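You operate a simulated robot arm through the tools that you are given. There is no shell and no other tool. Be economical: measure what you need, move in short steps, check, and stop when the job is done.

The job below is to be done with a simulated robot arm. You get a single attempt, and the scene is never put back.

Task
Put one of the chucks from the high table top on top of the spacer there.

It is judged by the outcome, as a careful person would: the job done as asked, and still so three seconds after it is handed in. It fails if anything else is knocked over, pushed out of place, dropped, spilled or broken.

Robot
A 6-joint arm with a two-finger parallel gripper, fixed in place. Base frame: the origin is at the foot of the arm, x ahead of it, y to its left, z up; the work surface is at about z = 0. Readings come in m, degrees, newtons and seconds.
With the tool pointing down near the work surface it reaches from about 0.14 to 0.58 m from the base axis. Its first joint turns from -66.0 to 66.0 degrees. Payload 2.1 kg.
The tool frame sits at the grasp point between the pads (the TCP): z along the fingers, y along the line on which they close. The tips reach 0.03 m beyond it. Largest opening 0.094 m; finger width 0.028, thickness 0.01; the body of the gripper, 0.05 by 0.096 m, starts 0.055 m behind the TCP.
Orientation is that of the tool frame in the base frame, as [roll, pitch, yaw] about the fixed x, y, z axes, in that order (R = Rz(yaw) Ry(pitch) Rx(roll)). With the fingers straight down and closing along the base's y, the tool's x points along the base's -x, its y along +y and its z along -z.

Tools
- The arm moves only by the tool apply_moves. Its argument "deltas" is a list of rows, each a list of 3 entries, a list of its own where there are three numbers: the shift along the base's x, y, z in m, then the turn, a rotation vector about the base's x, y, z in degrees, then the gripper command, from -1 (fully open) to 1 (shut), values between in proportion. In form: [[[dx, dy, dz], [ax, ay, az], claw], ...]. A call has 1 to 20 rows; each row shifts and turns the commanded pose from where the row before left it. A row lasts 0.2 s, in which the tool goes at most 0.05 m and 8.6 degrees; a call with a longer step from one row to the next is refused whole, and so is a gripper value outside its range. Where a pose cannot be reached the arm comes as near as it can. A force on the tool above 40 N (or 10 N above the force at the start of the call, whichever is more), or a blocked arm, ends the call early, and 0.2 s more pass. The fingers move at their own pace (about 0.072 m/s each) and stop on an object; they squeeze with about 38 N. The grip force told is the motor's: it shows also when the fingers shut on nothing. Time passes only in rows, and 0.2 s behind the last, so rows that do not move let the fingers close. It gives the time, the measured TCP pose, the force on the tool (base axes), the opening and the grip force at its end, in the units of the frame above (readings bear some noise).
- Cameras (640 x 400 px; columns grow to the right, rows downward): "scene" is fixed at [0.0666, -0.3905, 0.476]; the picture's right is [0.59, -0.81, 0.00], its down [-0.53, -0.38, -0.76] and it looks along [0.61, 0.45, -0.65] (base axes); focal length 252 px, centre (320, 200). "wrist" rides on the gripper at [-0.037, 0, -0.058] in the tool frame; the picture's right is [0.00, -1.00, 0.00], its down [0.97, 0.00, -0.24] and it looks along [0.24, 0.00, 0.97] (tool axes); focal length 218 px, centre (320, 200). There is no depth. A picture from a camera that has moved, and an enlarged one, comes with that camera's place and axes in the base frame and with its lens.
- capture(camera): a new picture of that camera. No time passes.
- zoom(camera, box): a new picture of the part [left, top, right, bottom] of that camera's present view, enlarged. No time passes.
- finish_job(): hands the job in; it is judged then, once.

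Work in short steps. Places have to be worked out from the pictures, the camera data and where the tool is seen: move nearer, look again, correct. Check each grasp and each placing, and mend what went wrong. You have 90 turns and 46 pictures in all, those below and enlarged ones among them. Open the gripper and draw the arm clear of the work before you hand the job in, unless the task says otherwise; then end with one line.

The tools are called by a JSON object that holds its "name" and its "arguments". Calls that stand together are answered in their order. apply_moves: Moves the arm, as the interface text tells. Its arguments: {"type":"object","properties":{"deltas":{"type":"array","items":{"type":"array"}}},"required":["deltas"]} The other tools are called the same way: capture (camera) takes a picture; zoom (camera, box) takes an enlarged picture of a part of a camera's view; finish_job () hands the job in.

At the start:

```text
time: 0.0
position: [0.3039, 0.2227, 0.2695]
tool_rot: [179.8, 0.1, -180.0]
force: [0.6, -0.8, 0.3]
gripper_width: 0.0942
finger_force: 0.0
```

scene: 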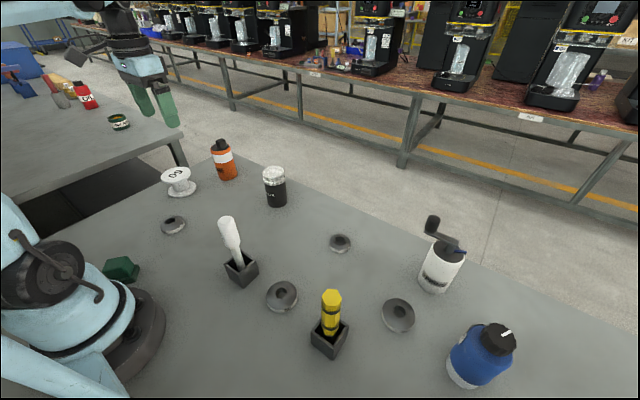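
wrist: 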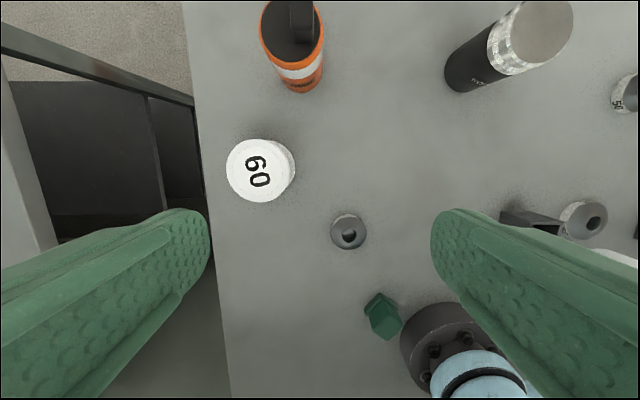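

I'll look more closely at the ring-like objects to tell chucks from spacer.

{"name": "zoom", "arguments": {"camera": "scene", "box": [210, 200, 450, 350]}}

{"name": "zoom", "arguments": {"camera": "scene", "box": [0, 50, 320, 250]}}

```text
2.67 times, centred on (330, 275) of scene
camera zoom: at [0.0666, -0.3905, 0.476], right [0.59, -0.81, 0.0], down [-0.53, -0.38, -0.76], along [0.61, 0.45, -0.65], focal length 672 px, centre (293, 0)
```

zoom: 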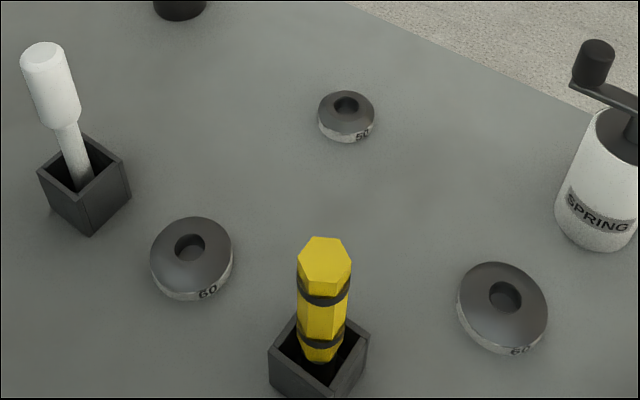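

```text
2.00 times, centred on (160, 150) of scene
camera zoom: at [0.0666, -0.3905, 0.476], right [0.59, -0.81, 0.0], down [-0.53, -0.38, -0.76], along [0.61, 0.45, -0.65], focal length 504 px, centre (640, 300)
```

zoom: 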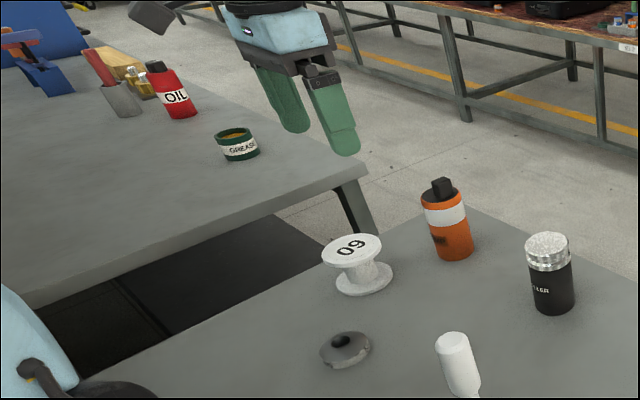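

The grey discs, marked by diameter (50/60), look like chucks; I check the white "60" spool, the disc next to it and the green piece.

{"name": "zoom", "arguments": {"camera": "wrist", "box": [210, 120, 450, 360]}}

{"name": "zoom", "arguments": {"camera": "scene", "box": [80, 150, 240, 300]}}

```text
1.67 times, centred on (330, 240) of wrist
camera zoom: at [0.3404, 0.2241, 0.3255], right [0.0, -1.0, 0.0], down [-0.97, 0.0, 0.24], along [-0.24, 0.0, -0.97], focal length 364 px, centre (303, 133)
```

zoom: 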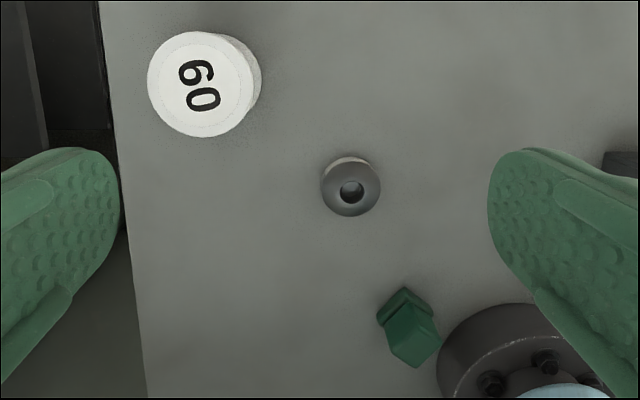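

```text
2.67 times, centred on (160, 225) of scene
camera zoom: at [0.0666, -0.3905, 0.476], right [0.59, -0.81, 0.0], down [-0.53, -0.38, -0.76], along [0.61, 0.45, -0.65], focal length 672 px, centre (747, 133)
```

zoom: 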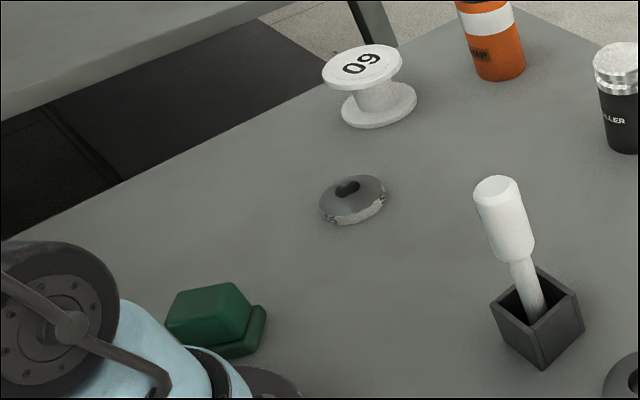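

The white "60" spool is the only spacer-like thing, top about z=0.06 near (0.307, 0.298). I take the 60 mm chuck near (0.229, -0.176), closing along x to avoid the holders either side; first move above it at safe height, turning -90°.

{"name": "apply_moves", "arguments": {"deltas": [[[-0.0068, -0.0363, 0], [0, 0, -8.18], -1], [[-0.0068, -0.0363, 0], [0, 0, -8.18], -1], [[-0.0068, -0.0363, 0], [0, 0, -8.18], -1], [[-0.0068, -0.0363, 0], [0, 0, -8.18], -1], [[-0.0068, -0.0363, 0], [0, 0, -8.18], -1], [[-0.0068, -0.0363, 0], [0, 0, -8.18], -1], [[-0.0068, -0.0363, 0], [0, 0, -8.18], -1], [[-0.0068, -0.0363, 0], [0, 0, -8.18], -1], [[-0.0068, -0.0363, 0], [0, 0, -8.18], -1], [[-0.0068, -0.0363, 0], [0, 0, -8.18], -1], [[-0.0068, -0.0363, 0], [0, 0, -8.18], -1], [[0, 0, 0], [0, 0, 0], -1]]}}

{"name": "capture", "arguments": {"camera": "wrist"}}

```text
time: 2.6
position: [0.2292, -0.1765, 0.2682]
tool_rot: [179.8, 0.2, 89.9]
force: [-0.6, -0.1, 0.0]
gripper_width: 0.0939
finger_force: 0.0
```

```text
39 pictures are left
camera wrist: at [0.2296, -0.2115, 0.3251], right [-1.0, 0.0, 0.0], down [0.0, 0.97, 0.24], along [0.0, 0.24, -0.97], focal length 218 px, centre (320, 200)
```

wrist: 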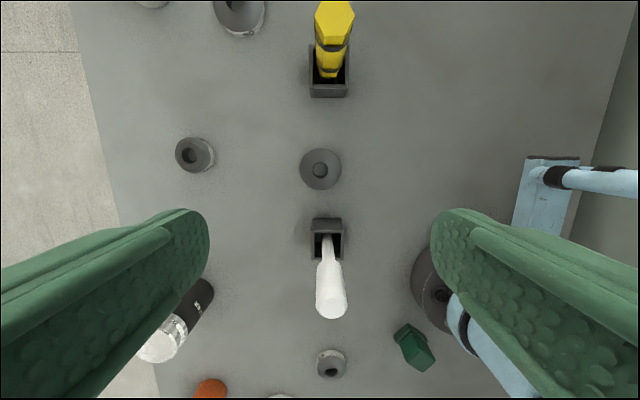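

The chuck centre works out at (0.230, -0.179), 59 mm wide, with free space along x. I descend to just above it.

{"name": "apply_moves", "arguments": {"deltas": [[[0.0005, -0.0025, -0.03], [0, 0, 0], -1], [[0, 0, -0.04], [0, 0, 0], -1], [[0, 0, -0.04], [0, 0, 0], -1], [[0, 0, -0.04], [0, 0, 0], -1], [[0, 0, -0.03], [0, 0, 0], -1], [[0, 0, 0], [0, 0, 0], -1]]}}

{"name": "capture", "arguments": {"camera": "wrist"}}

{"name": "capture", "arguments": {"camera": "scene"}}

```text
time: 4.0
position: [0.2276, -0.1785, 0.0878]
tool_rot: [179.8, 0.1, 90.0]
force: [0.3, 0.0, 0.0]
gripper_width: 0.094
finger_force: 0.0
```

```text
38 pictures are left
camera wrist: at [0.2274, -0.214, 0.1452], right [-1.0, 0.0, 0.0], down [0.0, 0.97, 0.24], along [0.0, 0.24, -0.97], focal length 218 px, centre (320, 200)
```

wrist: 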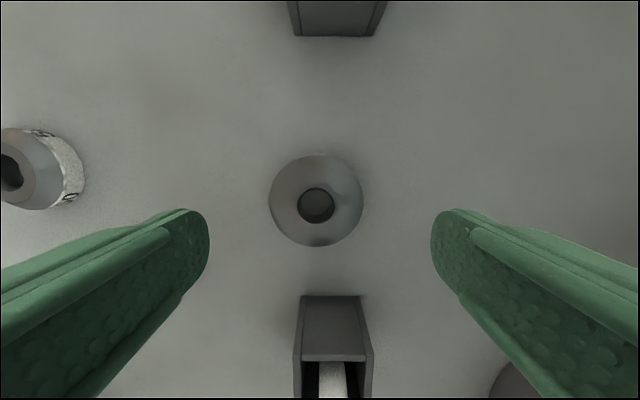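

```text
37 pictures are left
```

scene: 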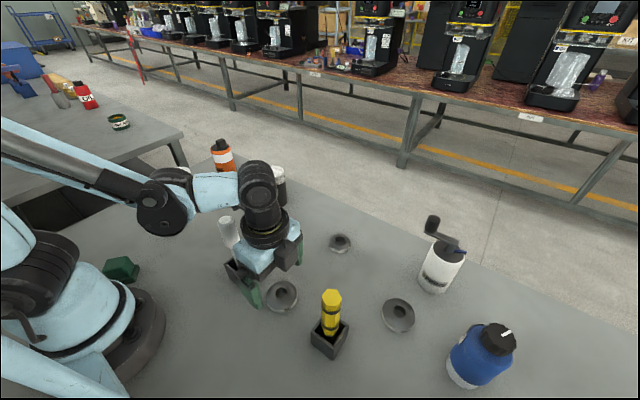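

The chuck is centred at about (0.2295, -0.181). Small correction and descend so the tips sit a few mm above the table.

{"name": "apply_moves", "arguments": {"deltas": [[[0.002, -0.0025, -0.02], [0, 0, 0], -1], [[0, 0, -0.02], [0, 0, 0], -1], [[0, 0, -0.011], [0, 0, 0], -1], [[0, 0, 0], [0, 0, 0], -1]]}}

{"name": "capture", "arguments": {"camera": "wrist"}}

```text
time: 5.0
position: [0.2315, -0.1812, 0.036]
tool_rot: [179.8, 0.1, 90.1]
force: [-0.6, -0.3, -0.6]
gripper_width: 0.0939
finger_force: 0.0
```

```text
36 pictures are left
camera wrist: at [0.2304, -0.2169, 0.0934], right [-1.0, 0.0, 0.0], down [0.0, 0.97, 0.24], along [0.0, 0.24, -0.97], focal length 218 px, centre (320, 200)
```

wrist: 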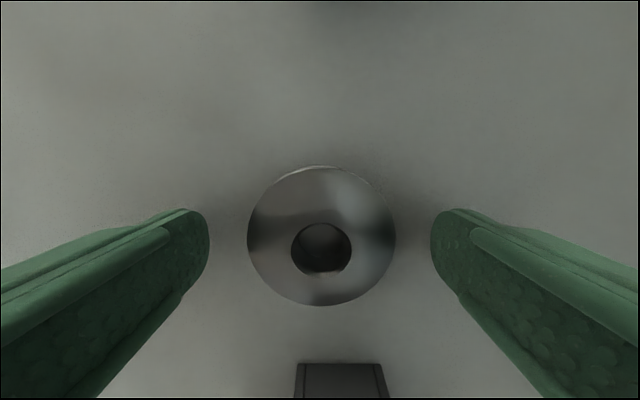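

Chuck is centred between the pads; close the fingers.

{"name": "apply_moves", "arguments": {"deltas": [[[0, -0.001, 0], [0, 0, 0], 0], [[0, 0, 0], [0, 0, 0], 1], [[0, 0, 0], [0, 0, 0], 1], [[0, 0, 0], [0, 0, 0], 1]]}}

{"name": "capture", "arguments": {"camera": "wrist"}}

```text
time: 6.0
position: [0.2302, -0.183, 0.0371]
tool_rot: [179.8, 0.2, 90.1]
force: [-0.1, 0.3, 0.4]
gripper_width: 0.0592
finger_force: 38.1
```

```text
35 pictures are left
camera wrist: at [0.2307, -0.2183, 0.0938], right [-1.0, 0.0, 0.0], down [0.0, 0.97, 0.24], along [0.0, 0.24, -0.97], focal length 218 px, centre (320, 200)
```

wrist: 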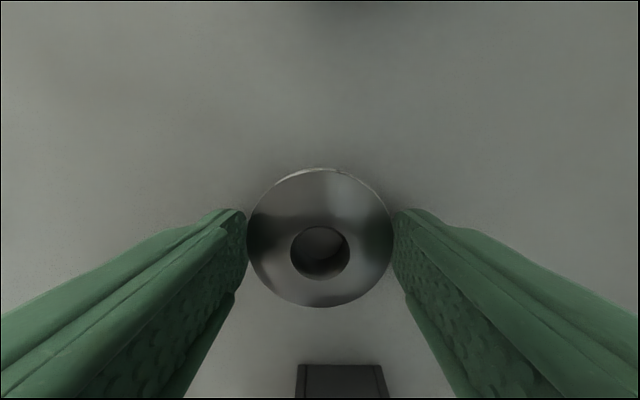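

The grip holds at 59 mm with 38 N. Lift straight up to about z = 0.26.

{"name": "apply_moves", "arguments": {"deltas": [[[0, 0, 0.02], [0, 0, 0], 1], [[0, 0, 0.04], [0, 0, 0], 1], [[0, 0, 0.04], [0, 0, 0], 1], [[0, 0, 0.04], [0, 0, 0], 1], [[0, 0, 0.04], [0, 0, 0], 1], [[0, 0, 0.04], [0, 0, 0], 1], [[0, 0, 0], [0, 0, 0], 1]]}}

{"name": "capture", "arguments": {"camera": "wrist"}}

```text
time: 7.6
position: [0.2301, -0.1795, 0.2568]
tool_rot: [179.7, 0.1, 90.0]
force: [-0.1, 0.4, 0.3]
gripper_width: 0.0
finger_force: 32.9
```

```text
34 pictures are left
camera wrist: at [0.2308, -0.2162, 0.3137], right [-1.0, 0.0, 0.0], down [0.0, 0.97, 0.24], along [0.0, 0.24, -0.97], focal length 218 px, centre (320, 200)
```

wrist: 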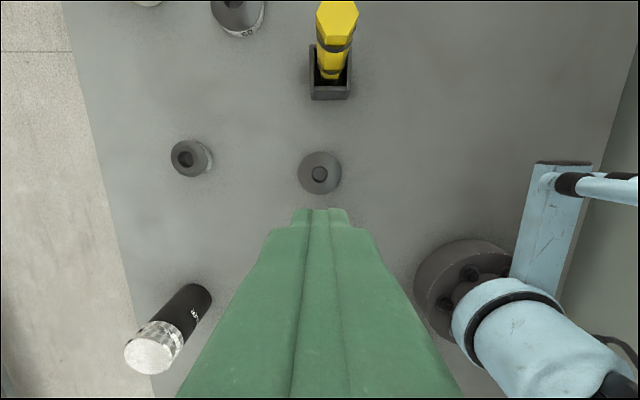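

The fingers came up empty; the chuck slipped and stayed on the table. I look at its profile to see how deep I must grip.

{"name": "zoom", "arguments": {"camera": "scene", "box": [250, 265, 330, 325]}}

{"name": "zoom", "arguments": {"camera": "scene", "box": [365, 285, 445, 345]}}

```text
6.67 times, centred on (290, 295) of scene
camera zoom: at [0.0666, -0.3905, 0.476], right [0.59, -0.81, 0.0], down [-0.53, -0.38, -0.76], along [0.61, 0.45, -0.65], focal length 1680 px, centre (520, -433)
```

zoom: 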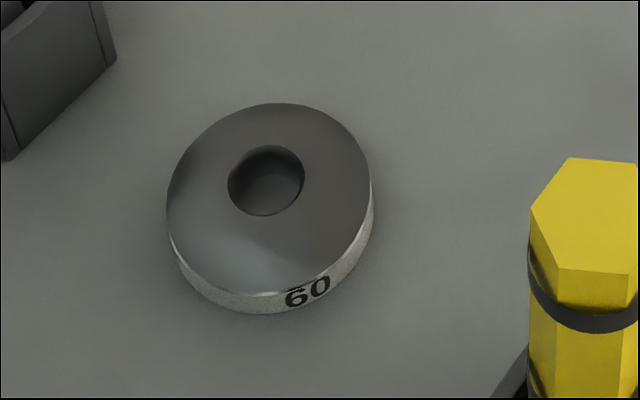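

```text
6.67 times, centred on (405, 315) of scene
camera zoom: at [0.0666, -0.3905, 0.476], right [0.59, -0.81, 0.0], down [-0.53, -0.38, -0.76], along [0.61, 0.45, -0.65], focal length 1680 px, centre (-247, -567)
```

zoom: 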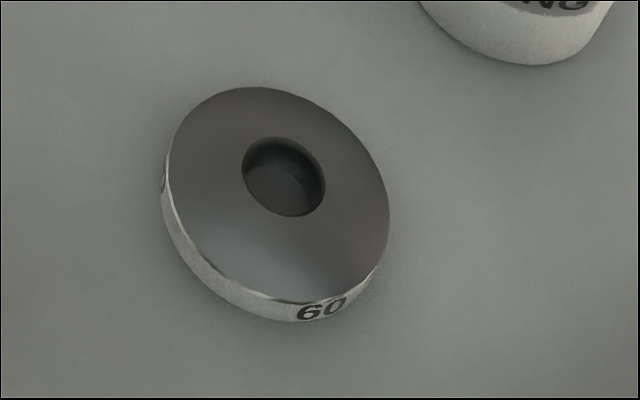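

The vertical rim is only about 9 mm high below a cone, so my tips (z≈0.007) barely held it. I reopen, descend again and go lower.

{"name": "apply_moves", "arguments": {"deltas": [[[0, 0, 0], [0, 0, 0], -1], [[0, 0, 0], [0, 0, 0], -1], [[0, 0, 0], [0, 0, 0], -1], [[0, 0, -0.04], [0, 0, 0], -1], [[0, 0, -0.04], [0, 0, 0], -1], [[0, 0, -0.04], [0, 0, 0], -1], [[0, 0, -0.04], [0, 0, 0], -1], [[0, 0, -0.03], [0, 0, 0], -1], [[0, 0, -0.02], [0, 0, 0], -1], [[0, 0, -0.011], [0, 0, 0], -1], [[0, 0, 0], [0, 0, 0], -1], [[0, 0, 0], [0, 0, 0], -1]]}}

{"name": "capture", "arguments": {"camera": "wrist"}}

```text
time: 10.2
position: [0.2318, -0.1818, 0.0357]
tool_rot: [179.8, 0.2, 90.0]
force: [0.5, 0.2, -0.4]
gripper_width: 0.0943
finger_force: 0.2
```

```text
31 pictures are left
camera wrist: at [0.2318, -0.218, 0.0928], right [-1.0, 0.0, 0.0], down [0.0, 0.97, 0.24], along [0.0, 0.24, -0.97], focal length 218 px, centre (320, 200)
```

wrist: 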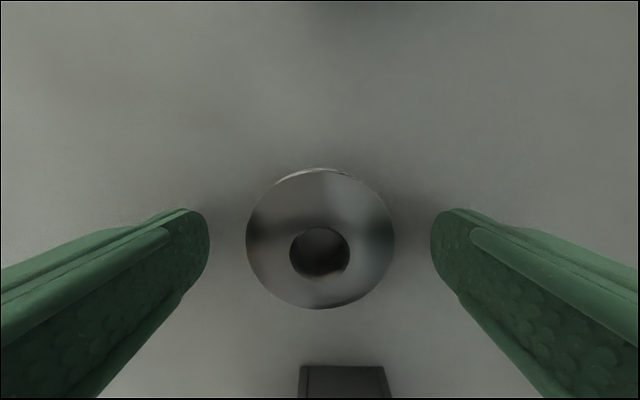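

Chuck is still centred. I lower gently another 4 mm, watching the force.

{"name": "apply_moves", "arguments": {"deltas": [[[0, 0, -0.002], [0, 0, 0], -1], [[0, 0, -0.002], [0, 0, 0], -1], [[0, 0, 0], [0, 0, 0], -1]]}}

```text
time: 11.0
position: [0.2321, -0.183, 0.0314]
tool_rot: [179.8, 0.1, 90.1]
force: [0.2, 1.2, -0.5]
gripper_width: 0.0943
finger_force: 0.1
```

No contact yet; 1 mm lower, close, and lift just 2 cm to test.

{"name": "apply_moves", "arguments": {"deltas": [[[0, 0, -0.001], [0, 0, 0], -1], [[0, 0, 0], [0, 0, 0], 0], [[0, 0, 0], [0, 0, 0], 1], [[0, 0, 0], [0, 0, 0], 1], [[0, 0, 0], [0, 0, 0], 1], [[0, 0, 0], [0, 0, 0], 1]]}}

{"name": "apply_moves", "arguments": {"deltas": [[[0, 0, 0.005], [0, 0, 0], 1], [[0, 0, 0.005], [0, 0, 0], 1], [[0, 0, 0.01], [0, 0, 0], 1], [[0, 0, 0], [0, 0, 0], 1]]}}

{"name": "capture", "arguments": {"camera": "wrist"}}

```text
time: 12.4
position: [0.2324, -0.1821, 0.0301]
tool_rot: [179.9, 0.0, 90.1]
force: [0.1, -0.2, 0.4]
gripper_width: 0.0591
finger_force: 37.6
```

```text
time: 13.4
position: [0.231, -0.1826, 0.0505]
tool_rot: [179.8, 0.1, 90.0]
force: [-0.3, -0.1, -3.2]
gripper_width: 0.0588
finger_force: 38.1
```

```text
30 pictures are left
camera wrist: at [0.2312, -0.2181, 0.1081], right [-1.0, 0.0, 0.0], down [0.0, 0.97, 0.24], along [0.0, 0.24, -0.97], focal length 218 px, centre (320, 200)
```

wrist: 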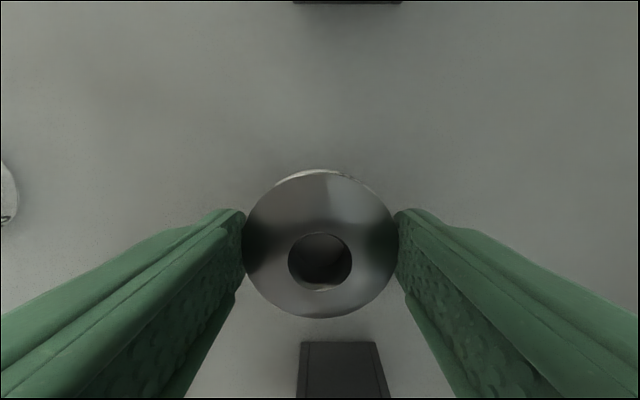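

The chuck is lifted (3.2 N load, 59 mm). I raise it gently to z ≈ 0.2 and check.

{"name": "apply_moves", "arguments": {"deltas": [[[0, 0, 0.01], [0, 0, 0], 1], [[0, 0, 0.02], [0, 0, 0], 1], [[0, 0, 0.02], [0, 0, 0], 1], [[0, 0, 0.02], [0, 0, 0], 1], [[0, 0, 0.02], [0, 0, 0], 1], [[0, 0, 0.02], [0, 0, 0], 1], [[0, 0, 0.02], [0, 0, 0], 1], [[0, 0, 0.02], [0, 0, 0], 1], [[0, 0, 0.01], [0, 0, 0], 1], [[0, 0, 0], [0, 0, 0], 1]]}}

{"name": "capture", "arguments": {"camera": "wrist"}}

{"name": "capture", "arguments": {"camera": "scene"}}

```text
time: 15.6
position: [0.2312, -0.1826, 0.2121]
tool_rot: [179.7, 0.1, 89.9]
force: [0.4, 0.7, -3.1]
gripper_width: 0.0588
finger_force: 38.2
```

```text
29 pictures are left
camera wrist: at [0.2308, -0.2181, 0.2682], right [-1.0, 0.0, 0.0], down [0.0, 0.97, 0.24], along [0.0, 0.24, -0.97], focal length 218 px, centre (320, 200)
```

wrist: 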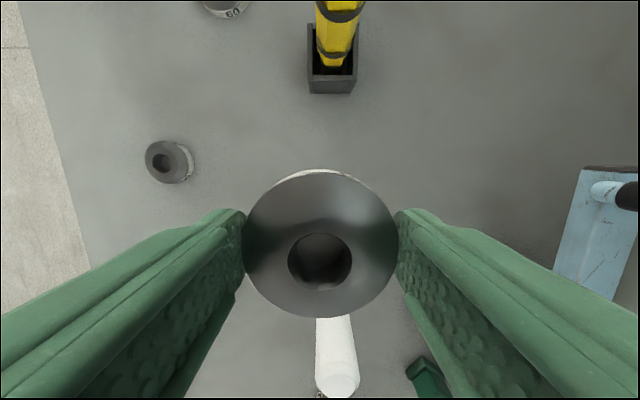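

```text
28 pictures are left
```

scene: 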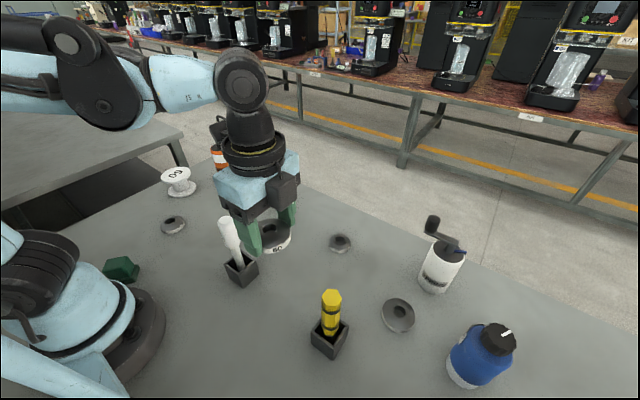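

Chuck is held level. I travel to a viewing spot short of the spacer, turning back +90°, at safe height.

{"name": "apply_moves", "arguments": {"deltas": [[[0, 0, 0.02], [0, 0, 0], 1], [[0, 0, 0.02], [0, 0, 0], 1], [[0.005, 0.0275, 0], [0, 0, 6.43], 1], [[0.005, 0.0275, 0], [0, 0, 6.43], 1], [[0.005, 0.0275, 0], [0, 0, 6.43], 1], [[0.005, 0.0275, 0], [0, 0, 6.43], 1], [[0.005, 0.0275, 0], [0, 0, 6.43], 1], [[0.005, 0.0275, 0], [0, 0, 6.43], 1], [[0.005, 0.0275, 0], [0, 0, 6.43], 1], [[0.005, 0.0275, 0], [0, 0, 6.43], 1], [[0.005, 0.0275, 0], [0, 0, 6.43], 1], [[0.005, 0.0275, 0], [0, 0, 6.43], 1], [[0.005, 0.0275, 0], [0, 0, 6.43], 1], [[0.005, 0.0275, 0], [0, 0, 6.43], 1], [[0.005, 0.0275, 0], [0, 0, 6.43], 1], [[0.005, 0.0275, 0], [0, 0, 6.43], 1], [[0, 0, 0], [0, 0, 0], 1]]}}

{"name": "capture", "arguments": {"camera": "wrist"}}

{"name": "capture", "arguments": {"camera": "scene"}}

```text
time: 19.2
position: [0.3015, 0.2038, 0.2497]
tool_rot: [179.9, 0.1, -179.9]
force: [1.1, -0.4, -1.9]
gripper_width: 0.0587
finger_force: 38.1
```

```text
27 pictures are left
camera wrist: at [0.3379, 0.2039, 0.3069], right [0.0, -1.0, 0.0], down [-0.97, 0.0, 0.24], along [-0.24, 0.0, -0.97], focal length 218 px, centre (320, 200)
```

wrist: 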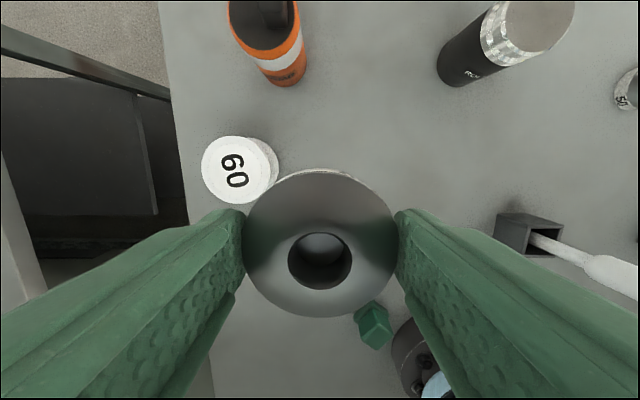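

```text
26 pictures are left
```

scene: 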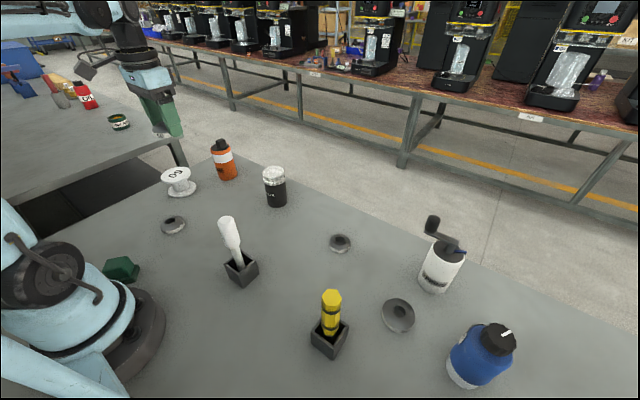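

I zoom on the spacer in both views to fix its centre and height.

{"name": "zoom", "arguments": {"camera": "wrist", "box": [180, 115, 308, 195]}}

{"name": "zoom", "arguments": {"camera": "scene", "box": [140, 155, 220, 205]}}

```text
5.00 times, centred on (244, 155) of wrist
camera zoom: at [0.3379, 0.2039, 0.3069], right [0.0, -1.0, 0.0], down [-0.97, 0.0, 0.24], along [-0.24, 0.0, -0.97], focal length 1091 px, centre (700, 425)
```

zoom: 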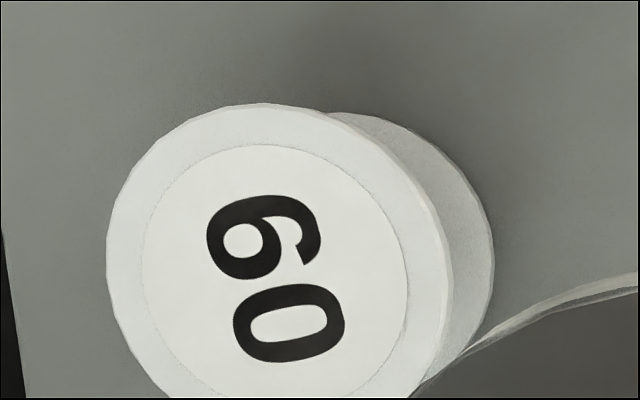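

```text
8.00 times, centred on (180, 180) of scene
camera zoom: at [0.0666, -0.3905, 0.476], right [0.59, -0.81, 0.0], down [-0.53, -0.38, -0.76], along [0.61, 0.45, -0.65], focal length 2016 px, centre (1440, 360)
```

zoom: 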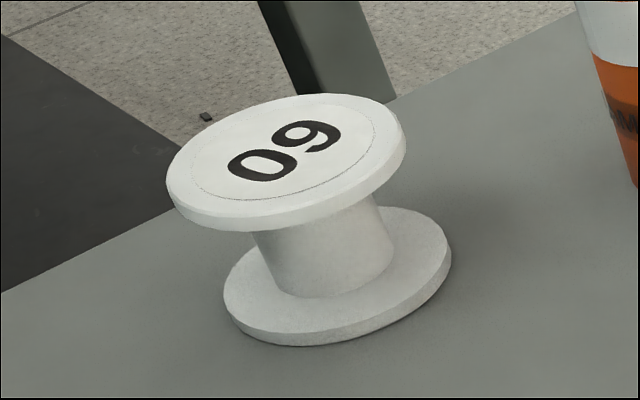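

Spacer top: centre ≈ (0.3115, 0.2985), z ≈ 0.0615, diameter ≈ 76 mm; the chuck is centred on the TCP with its bottom 30 mm below. I move above and descend to a hover of ~3 cm.

{"name": "apply_moves", "arguments": {"deltas": [[[0.003, 0.03, 0], [0, 0, 0], 1], [[0.003, 0.03, 0], [0, 0, 0], 1], [[0.003, 0.03, 0], [0, 0, 0], 1], [[0.001, 0.006, 0], [0, 0, 0], 1], [[0, 0, -0.03], [0, 0, 0], 1], [[0, 0, -0.03], [0, 0, 0], 1], [[0, 0, -0.03], [0, 0, 0], 1], [[0, 0, -0.03], [0, 0, 0], 1], [[0, 0, -0.01], [0, 0, 0], 1], [[0, 0, 0], [0, 0, 0], 1]]}}

{"name": "capture", "arguments": {"camera": "wrist"}}

{"name": "zoom", "arguments": {"camera": "scene", "box": [120, 120, 248, 200]}}

```text
time: 21.4
position: [0.3109, 0.3006, 0.1214]
tool_rot: [179.8, 0.1, -179.8]
force: [-0.9, 0.2, -3.1]
gripper_width: 0.0589
finger_force: 38.4
```

```text
23 pictures are left
camera wrist: at [0.348, 0.3006, 0.1783], right [0.0, -1.0, 0.0], down [-0.97, 0.0, 0.24], along [-0.24, 0.0, -0.97], focal length 218 px, centre (320, 200)
```

wrist: 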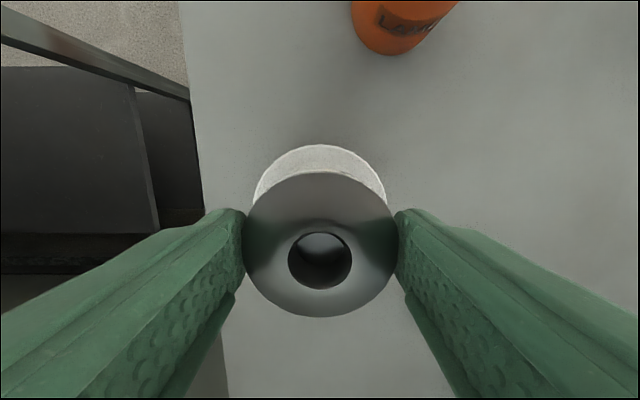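

```text
5.00 times, centred on (184, 160) of scene
camera zoom: at [0.0666, -0.3905, 0.476], right [0.59, -0.81, 0.0], down [-0.53, -0.38, -0.76], along [0.61, 0.45, -0.65], focal length 1260 px, centre (1000, 400)
```

zoom: 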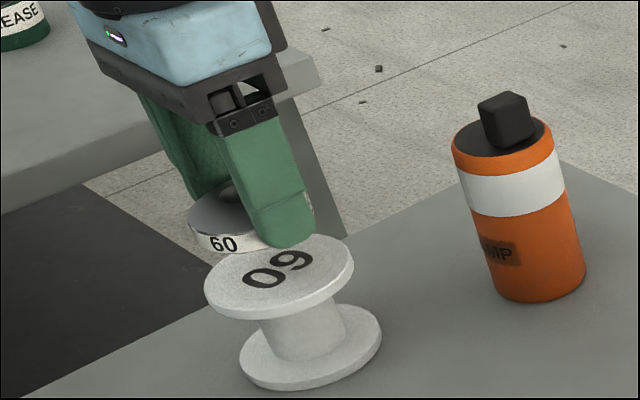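

Wrist view shows spacer centred at about (0.311, 0.300), aligned with the chuck. I descend to ~1 cm above and check from the scene camera.

{"name": "apply_moves", "arguments": {"deltas": [[[0, 0, -0.01], [0, 0, 0], 1], [[0, 0, -0.01], [0, 0, 0], 1], [[0, 0, 0], [0, 0, 0], 1]]}}

{"name": "zoom", "arguments": {"camera": "scene", "box": [140, 140, 220, 200]}}

{"name": "capture", "arguments": {"camera": "wrist"}}

```text
time: 22.2
position: [0.3095, 0.2997, 0.1012]
tool_rot: [179.8, 0.1, -179.9]
force: [-0.3, -0.2, -1.9]
gripper_width: 0.0585
finger_force: 37.6
```

```text
6.67 times, centred on (180, 170) of scene
camera zoom: at [0.0666, -0.3905, 0.476], right [0.59, -0.81, 0.0], down [-0.53, -0.38, -0.76], along [0.61, 0.45, -0.65], focal length 1680 px, centre (1253, 400)
```

zoom: 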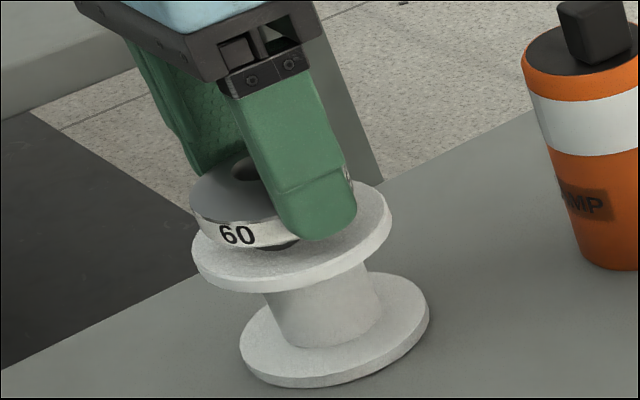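

```text
20 pictures are left
camera wrist: at [0.3476, 0.3005, 0.1578], right [0.0, -1.0, 0.0], down [-0.97, 0.0, 0.24], along [-0.24, 0.0, -0.97], focal length 218 px, centre (320, 200)
```

wrist: 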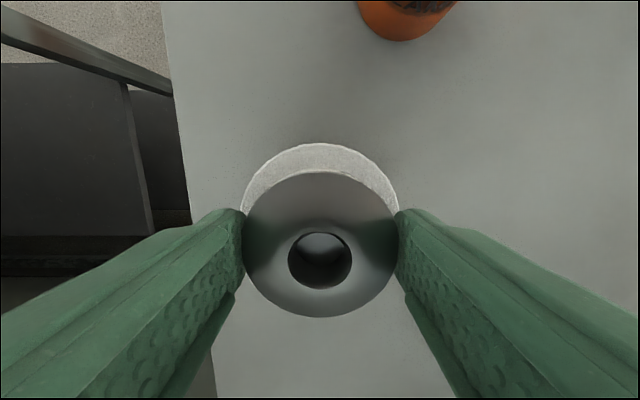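

Nearly aligned; a +2 mm x trim, then lower slowly until contact shows in the force.

{"name": "apply_moves", "arguments": {"deltas": [[[0.002, -0.0005, -0.003], [0, 0, 0], 1], [[0, 0, -0.003], [0, 0, 0], 1], [[0, 0, -0.002], [0, 0, 0], 1], [[0, 0, 0], [0, 0, 0], 1]]}}

{"name": "zoom", "arguments": {"camera": "scene", "box": [140, 140, 220, 200]}}

```text
time: 23.2
position: [0.3127, 0.2989, 0.0936]
tool_rot: [179.9, 0.1, -179.9]
force: [-0.2, -0.7, -2.4]
gripper_width: 0.0586
finger_force: 37.6
```

```text
6.67 times, centred on (180, 170) of scene
camera zoom: at [0.0666, -0.3905, 0.476], right [0.59, -0.81, 0.0], down [-0.53, -0.38, -0.76], along [0.61, 0.45, -0.65], focal length 1680 px, centre (1253, 400)
```

zoom: 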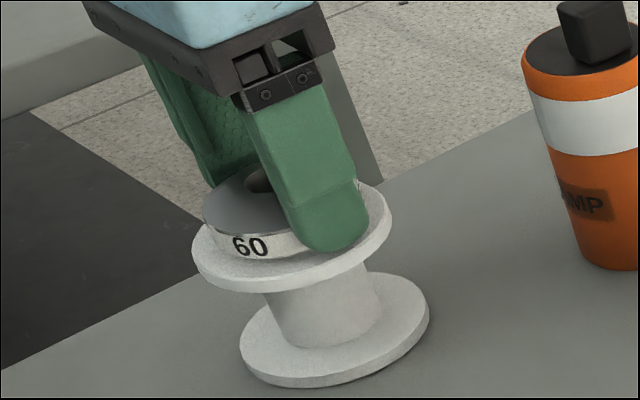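

Well centred, still hanging a few mm above (load −2.4 N). Lower in 1 mm steps.

{"name": "apply_moves", "arguments": {"deltas": [[[0, 0, -0.001], [0, 0, 0], 1], [[0, 0, -0.001], [0, 0, 0], 1], [[0, 0, 0], [0, 0, 0], 1]]}}

```text
time: 24.0
position: [0.3132, 0.2988, 0.0909]
tool_rot: [179.9, 0.1, -179.9]
force: [0.4, -0.6, -2.9]
gripper_width: 0.0586
finger_force: 37.8
```

Still carrying the load; continue down 1 mm at a time.

{"name": "apply_moves", "arguments": {"deltas": [[[0, 0, -0.001], [0, 0, 0], 1], [[0, 0, 0], [0, 0, 0], 1]]}}

{"name": "apply_moves", "arguments": {"deltas": [[[0, 0, -0.001], [0, 0, 0], 1], [[0, 0, 0], [0, 0, 0], 1]]}}

{"name": "zoom", "arguments": {"camera": "scene", "box": [150, 150, 214, 190]}}

```text
time: 24.6
position: [0.3131, 0.2985, 0.0916]
tool_rot: [179.9, 0.1, -179.8]
force: [-1.9, -1.8, 18.6]
gripper_width: 0.0586
finger_force: 38.4
```

```text
time: 25.2
position: [0.3127, 0.2996, 0.0893]
tool_rot: [179.8, 0.1, -180.0]
force: [-1.1, -3.2, 34.4]
gripper_width: 0.0588
finger_force: 38.4
```

```text
10.00 times, centred on (182, 170) of scene
camera zoom: at [0.0665, -0.3906, 0.4759], right [0.59, -0.81, 0.0], down [-0.53, -0.38, -0.76], along [0.61, 0.45, -0.65], focal length 2520 px, centre (1700, 500)
```

zoom: 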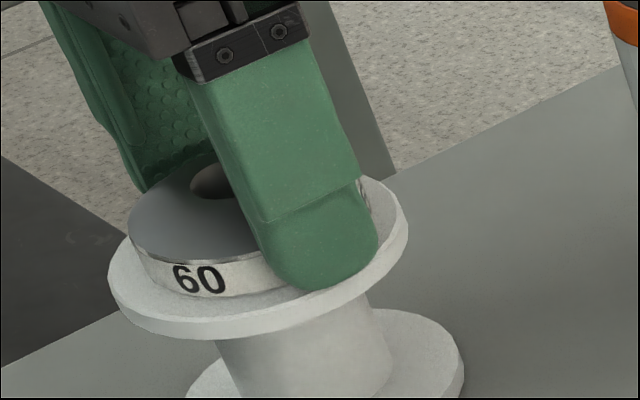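

Contact made and pressing at 34 N, so I back off about 1.7 mm to near zero load, then open slowly.

{"name": "apply_moves", "arguments": {"deltas": [[[0, 0, 0.001], [0, 0, 0], 1], [[0, 0, 0.0007], [0, 0, 0], 1], [[0, 0, 0], [0, 0, 0], 1]]}}

```text
time: 26.0
position: [0.3134, 0.2987, 0.0921]
tool_rot: [179.7, 0.1, -179.9]
force: [-0.8, -0.2, -2.2]
gripper_width: 0.0588
finger_force: 38.2
```

Load is barely off the spacer; go 0.4 mm down and open.

{"name": "apply_moves", "arguments": {"deltas": [[[0, 0, -0.0004], [0, 0, 0], 1], [[0, 0, 0], [0, 0, 0], -0.3], [[0, 0, 0], [0, 0, 0], -0.45], [[0, 0, 0], [0, 0, 0], -0.7], [[0, 0, 0], [0, 0, 0], -1], [[0, 0, 0], [0, 0, 0], -1], [[0, 0, 0], [0, 0, 0], -1]]}}

{"name": "capture", "arguments": {"camera": "wrist"}}

```text
time: 27.6
position: [0.3126, 0.2986, 0.0906]
tool_rot: [179.8, 0.1, -179.9]
force: [0.4, -0.1, 0.4]
gripper_width: 0.094
finger_force: 0.1
```

```text
17 pictures are left
camera wrist: at [0.3502, 0.2999, 0.1483], right [0.0, -1.0, 0.0], down [-0.97, 0.0, 0.24], along [-0.24, 0.0, -0.97], focal length 218 px, centre (320, 200)
```

wrist: 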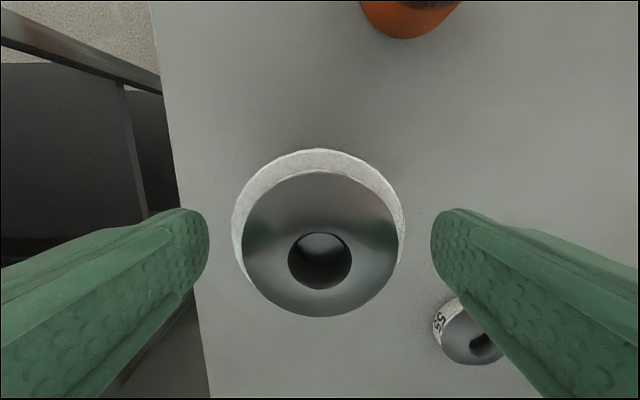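

The chuck rests on the spacer and the fingers are clear. Rise straight up and check.

{"name": "apply_moves", "arguments": {"deltas": [[[0, 0, 0.01], [0, 0, 0], -1], [[0, 0, 0.03], [0, 0, 0], -1], [[0, 0, 0.04], [0, 0, 0], -1], [[0, 0, 0.04], [0, 0, 0], -1], [[0, 0, 0.04], [0, 0, 0], -1], [[0, -0.02, 0], [0, 0, 0], -1], [[0, -0.04, 0], [0, 0, 0], -1], [[0, 0, 0], [0, 0, 0], -1]]}}

{"name": "capture", "arguments": {"camera": "scene"}}

{"name": "zoom", "arguments": {"camera": "scene", "box": [140, 140, 220, 200]}}

```text
time: 29.4
position: [0.3128, 0.2376, 0.2512]
tool_rot: [179.9, 0.0, -179.8]
force: [-0.1, -0.4, 0.6]
gripper_width: 0.0939
finger_force: 0.0
```

```text
16 pictures are left
```

scene: 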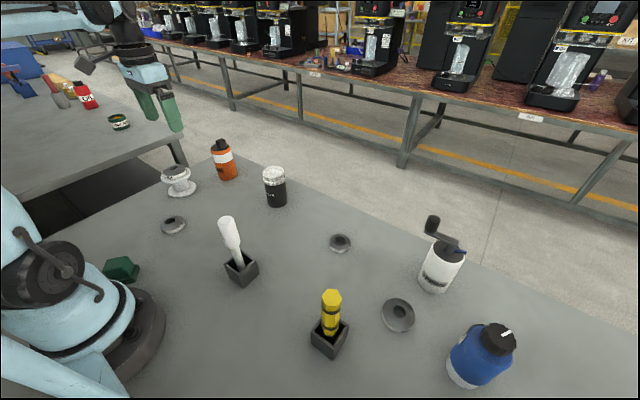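

```text
6.67 times, centred on (180, 170) of scene
camera zoom: at [0.0666, -0.3905, 0.476], right [0.59, -0.81, 0.0], down [-0.53, -0.38, -0.76], along [0.61, 0.45, -0.65], focal length 1680 px, centre (1253, 400)
```

zoom: 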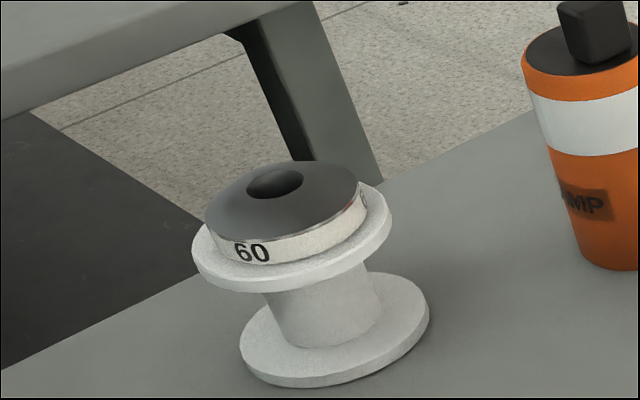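

The chuck sits flat and centred on the spacer, everything else is in place and the arm is clear; I hand it in.

{"name": "finish_job", "arguments": {}}

```text
The job is handed in.
```

One of the 60 mm chucks is now sitting flat and centred on top of the white spacer marked "60", and nothing else was moved.
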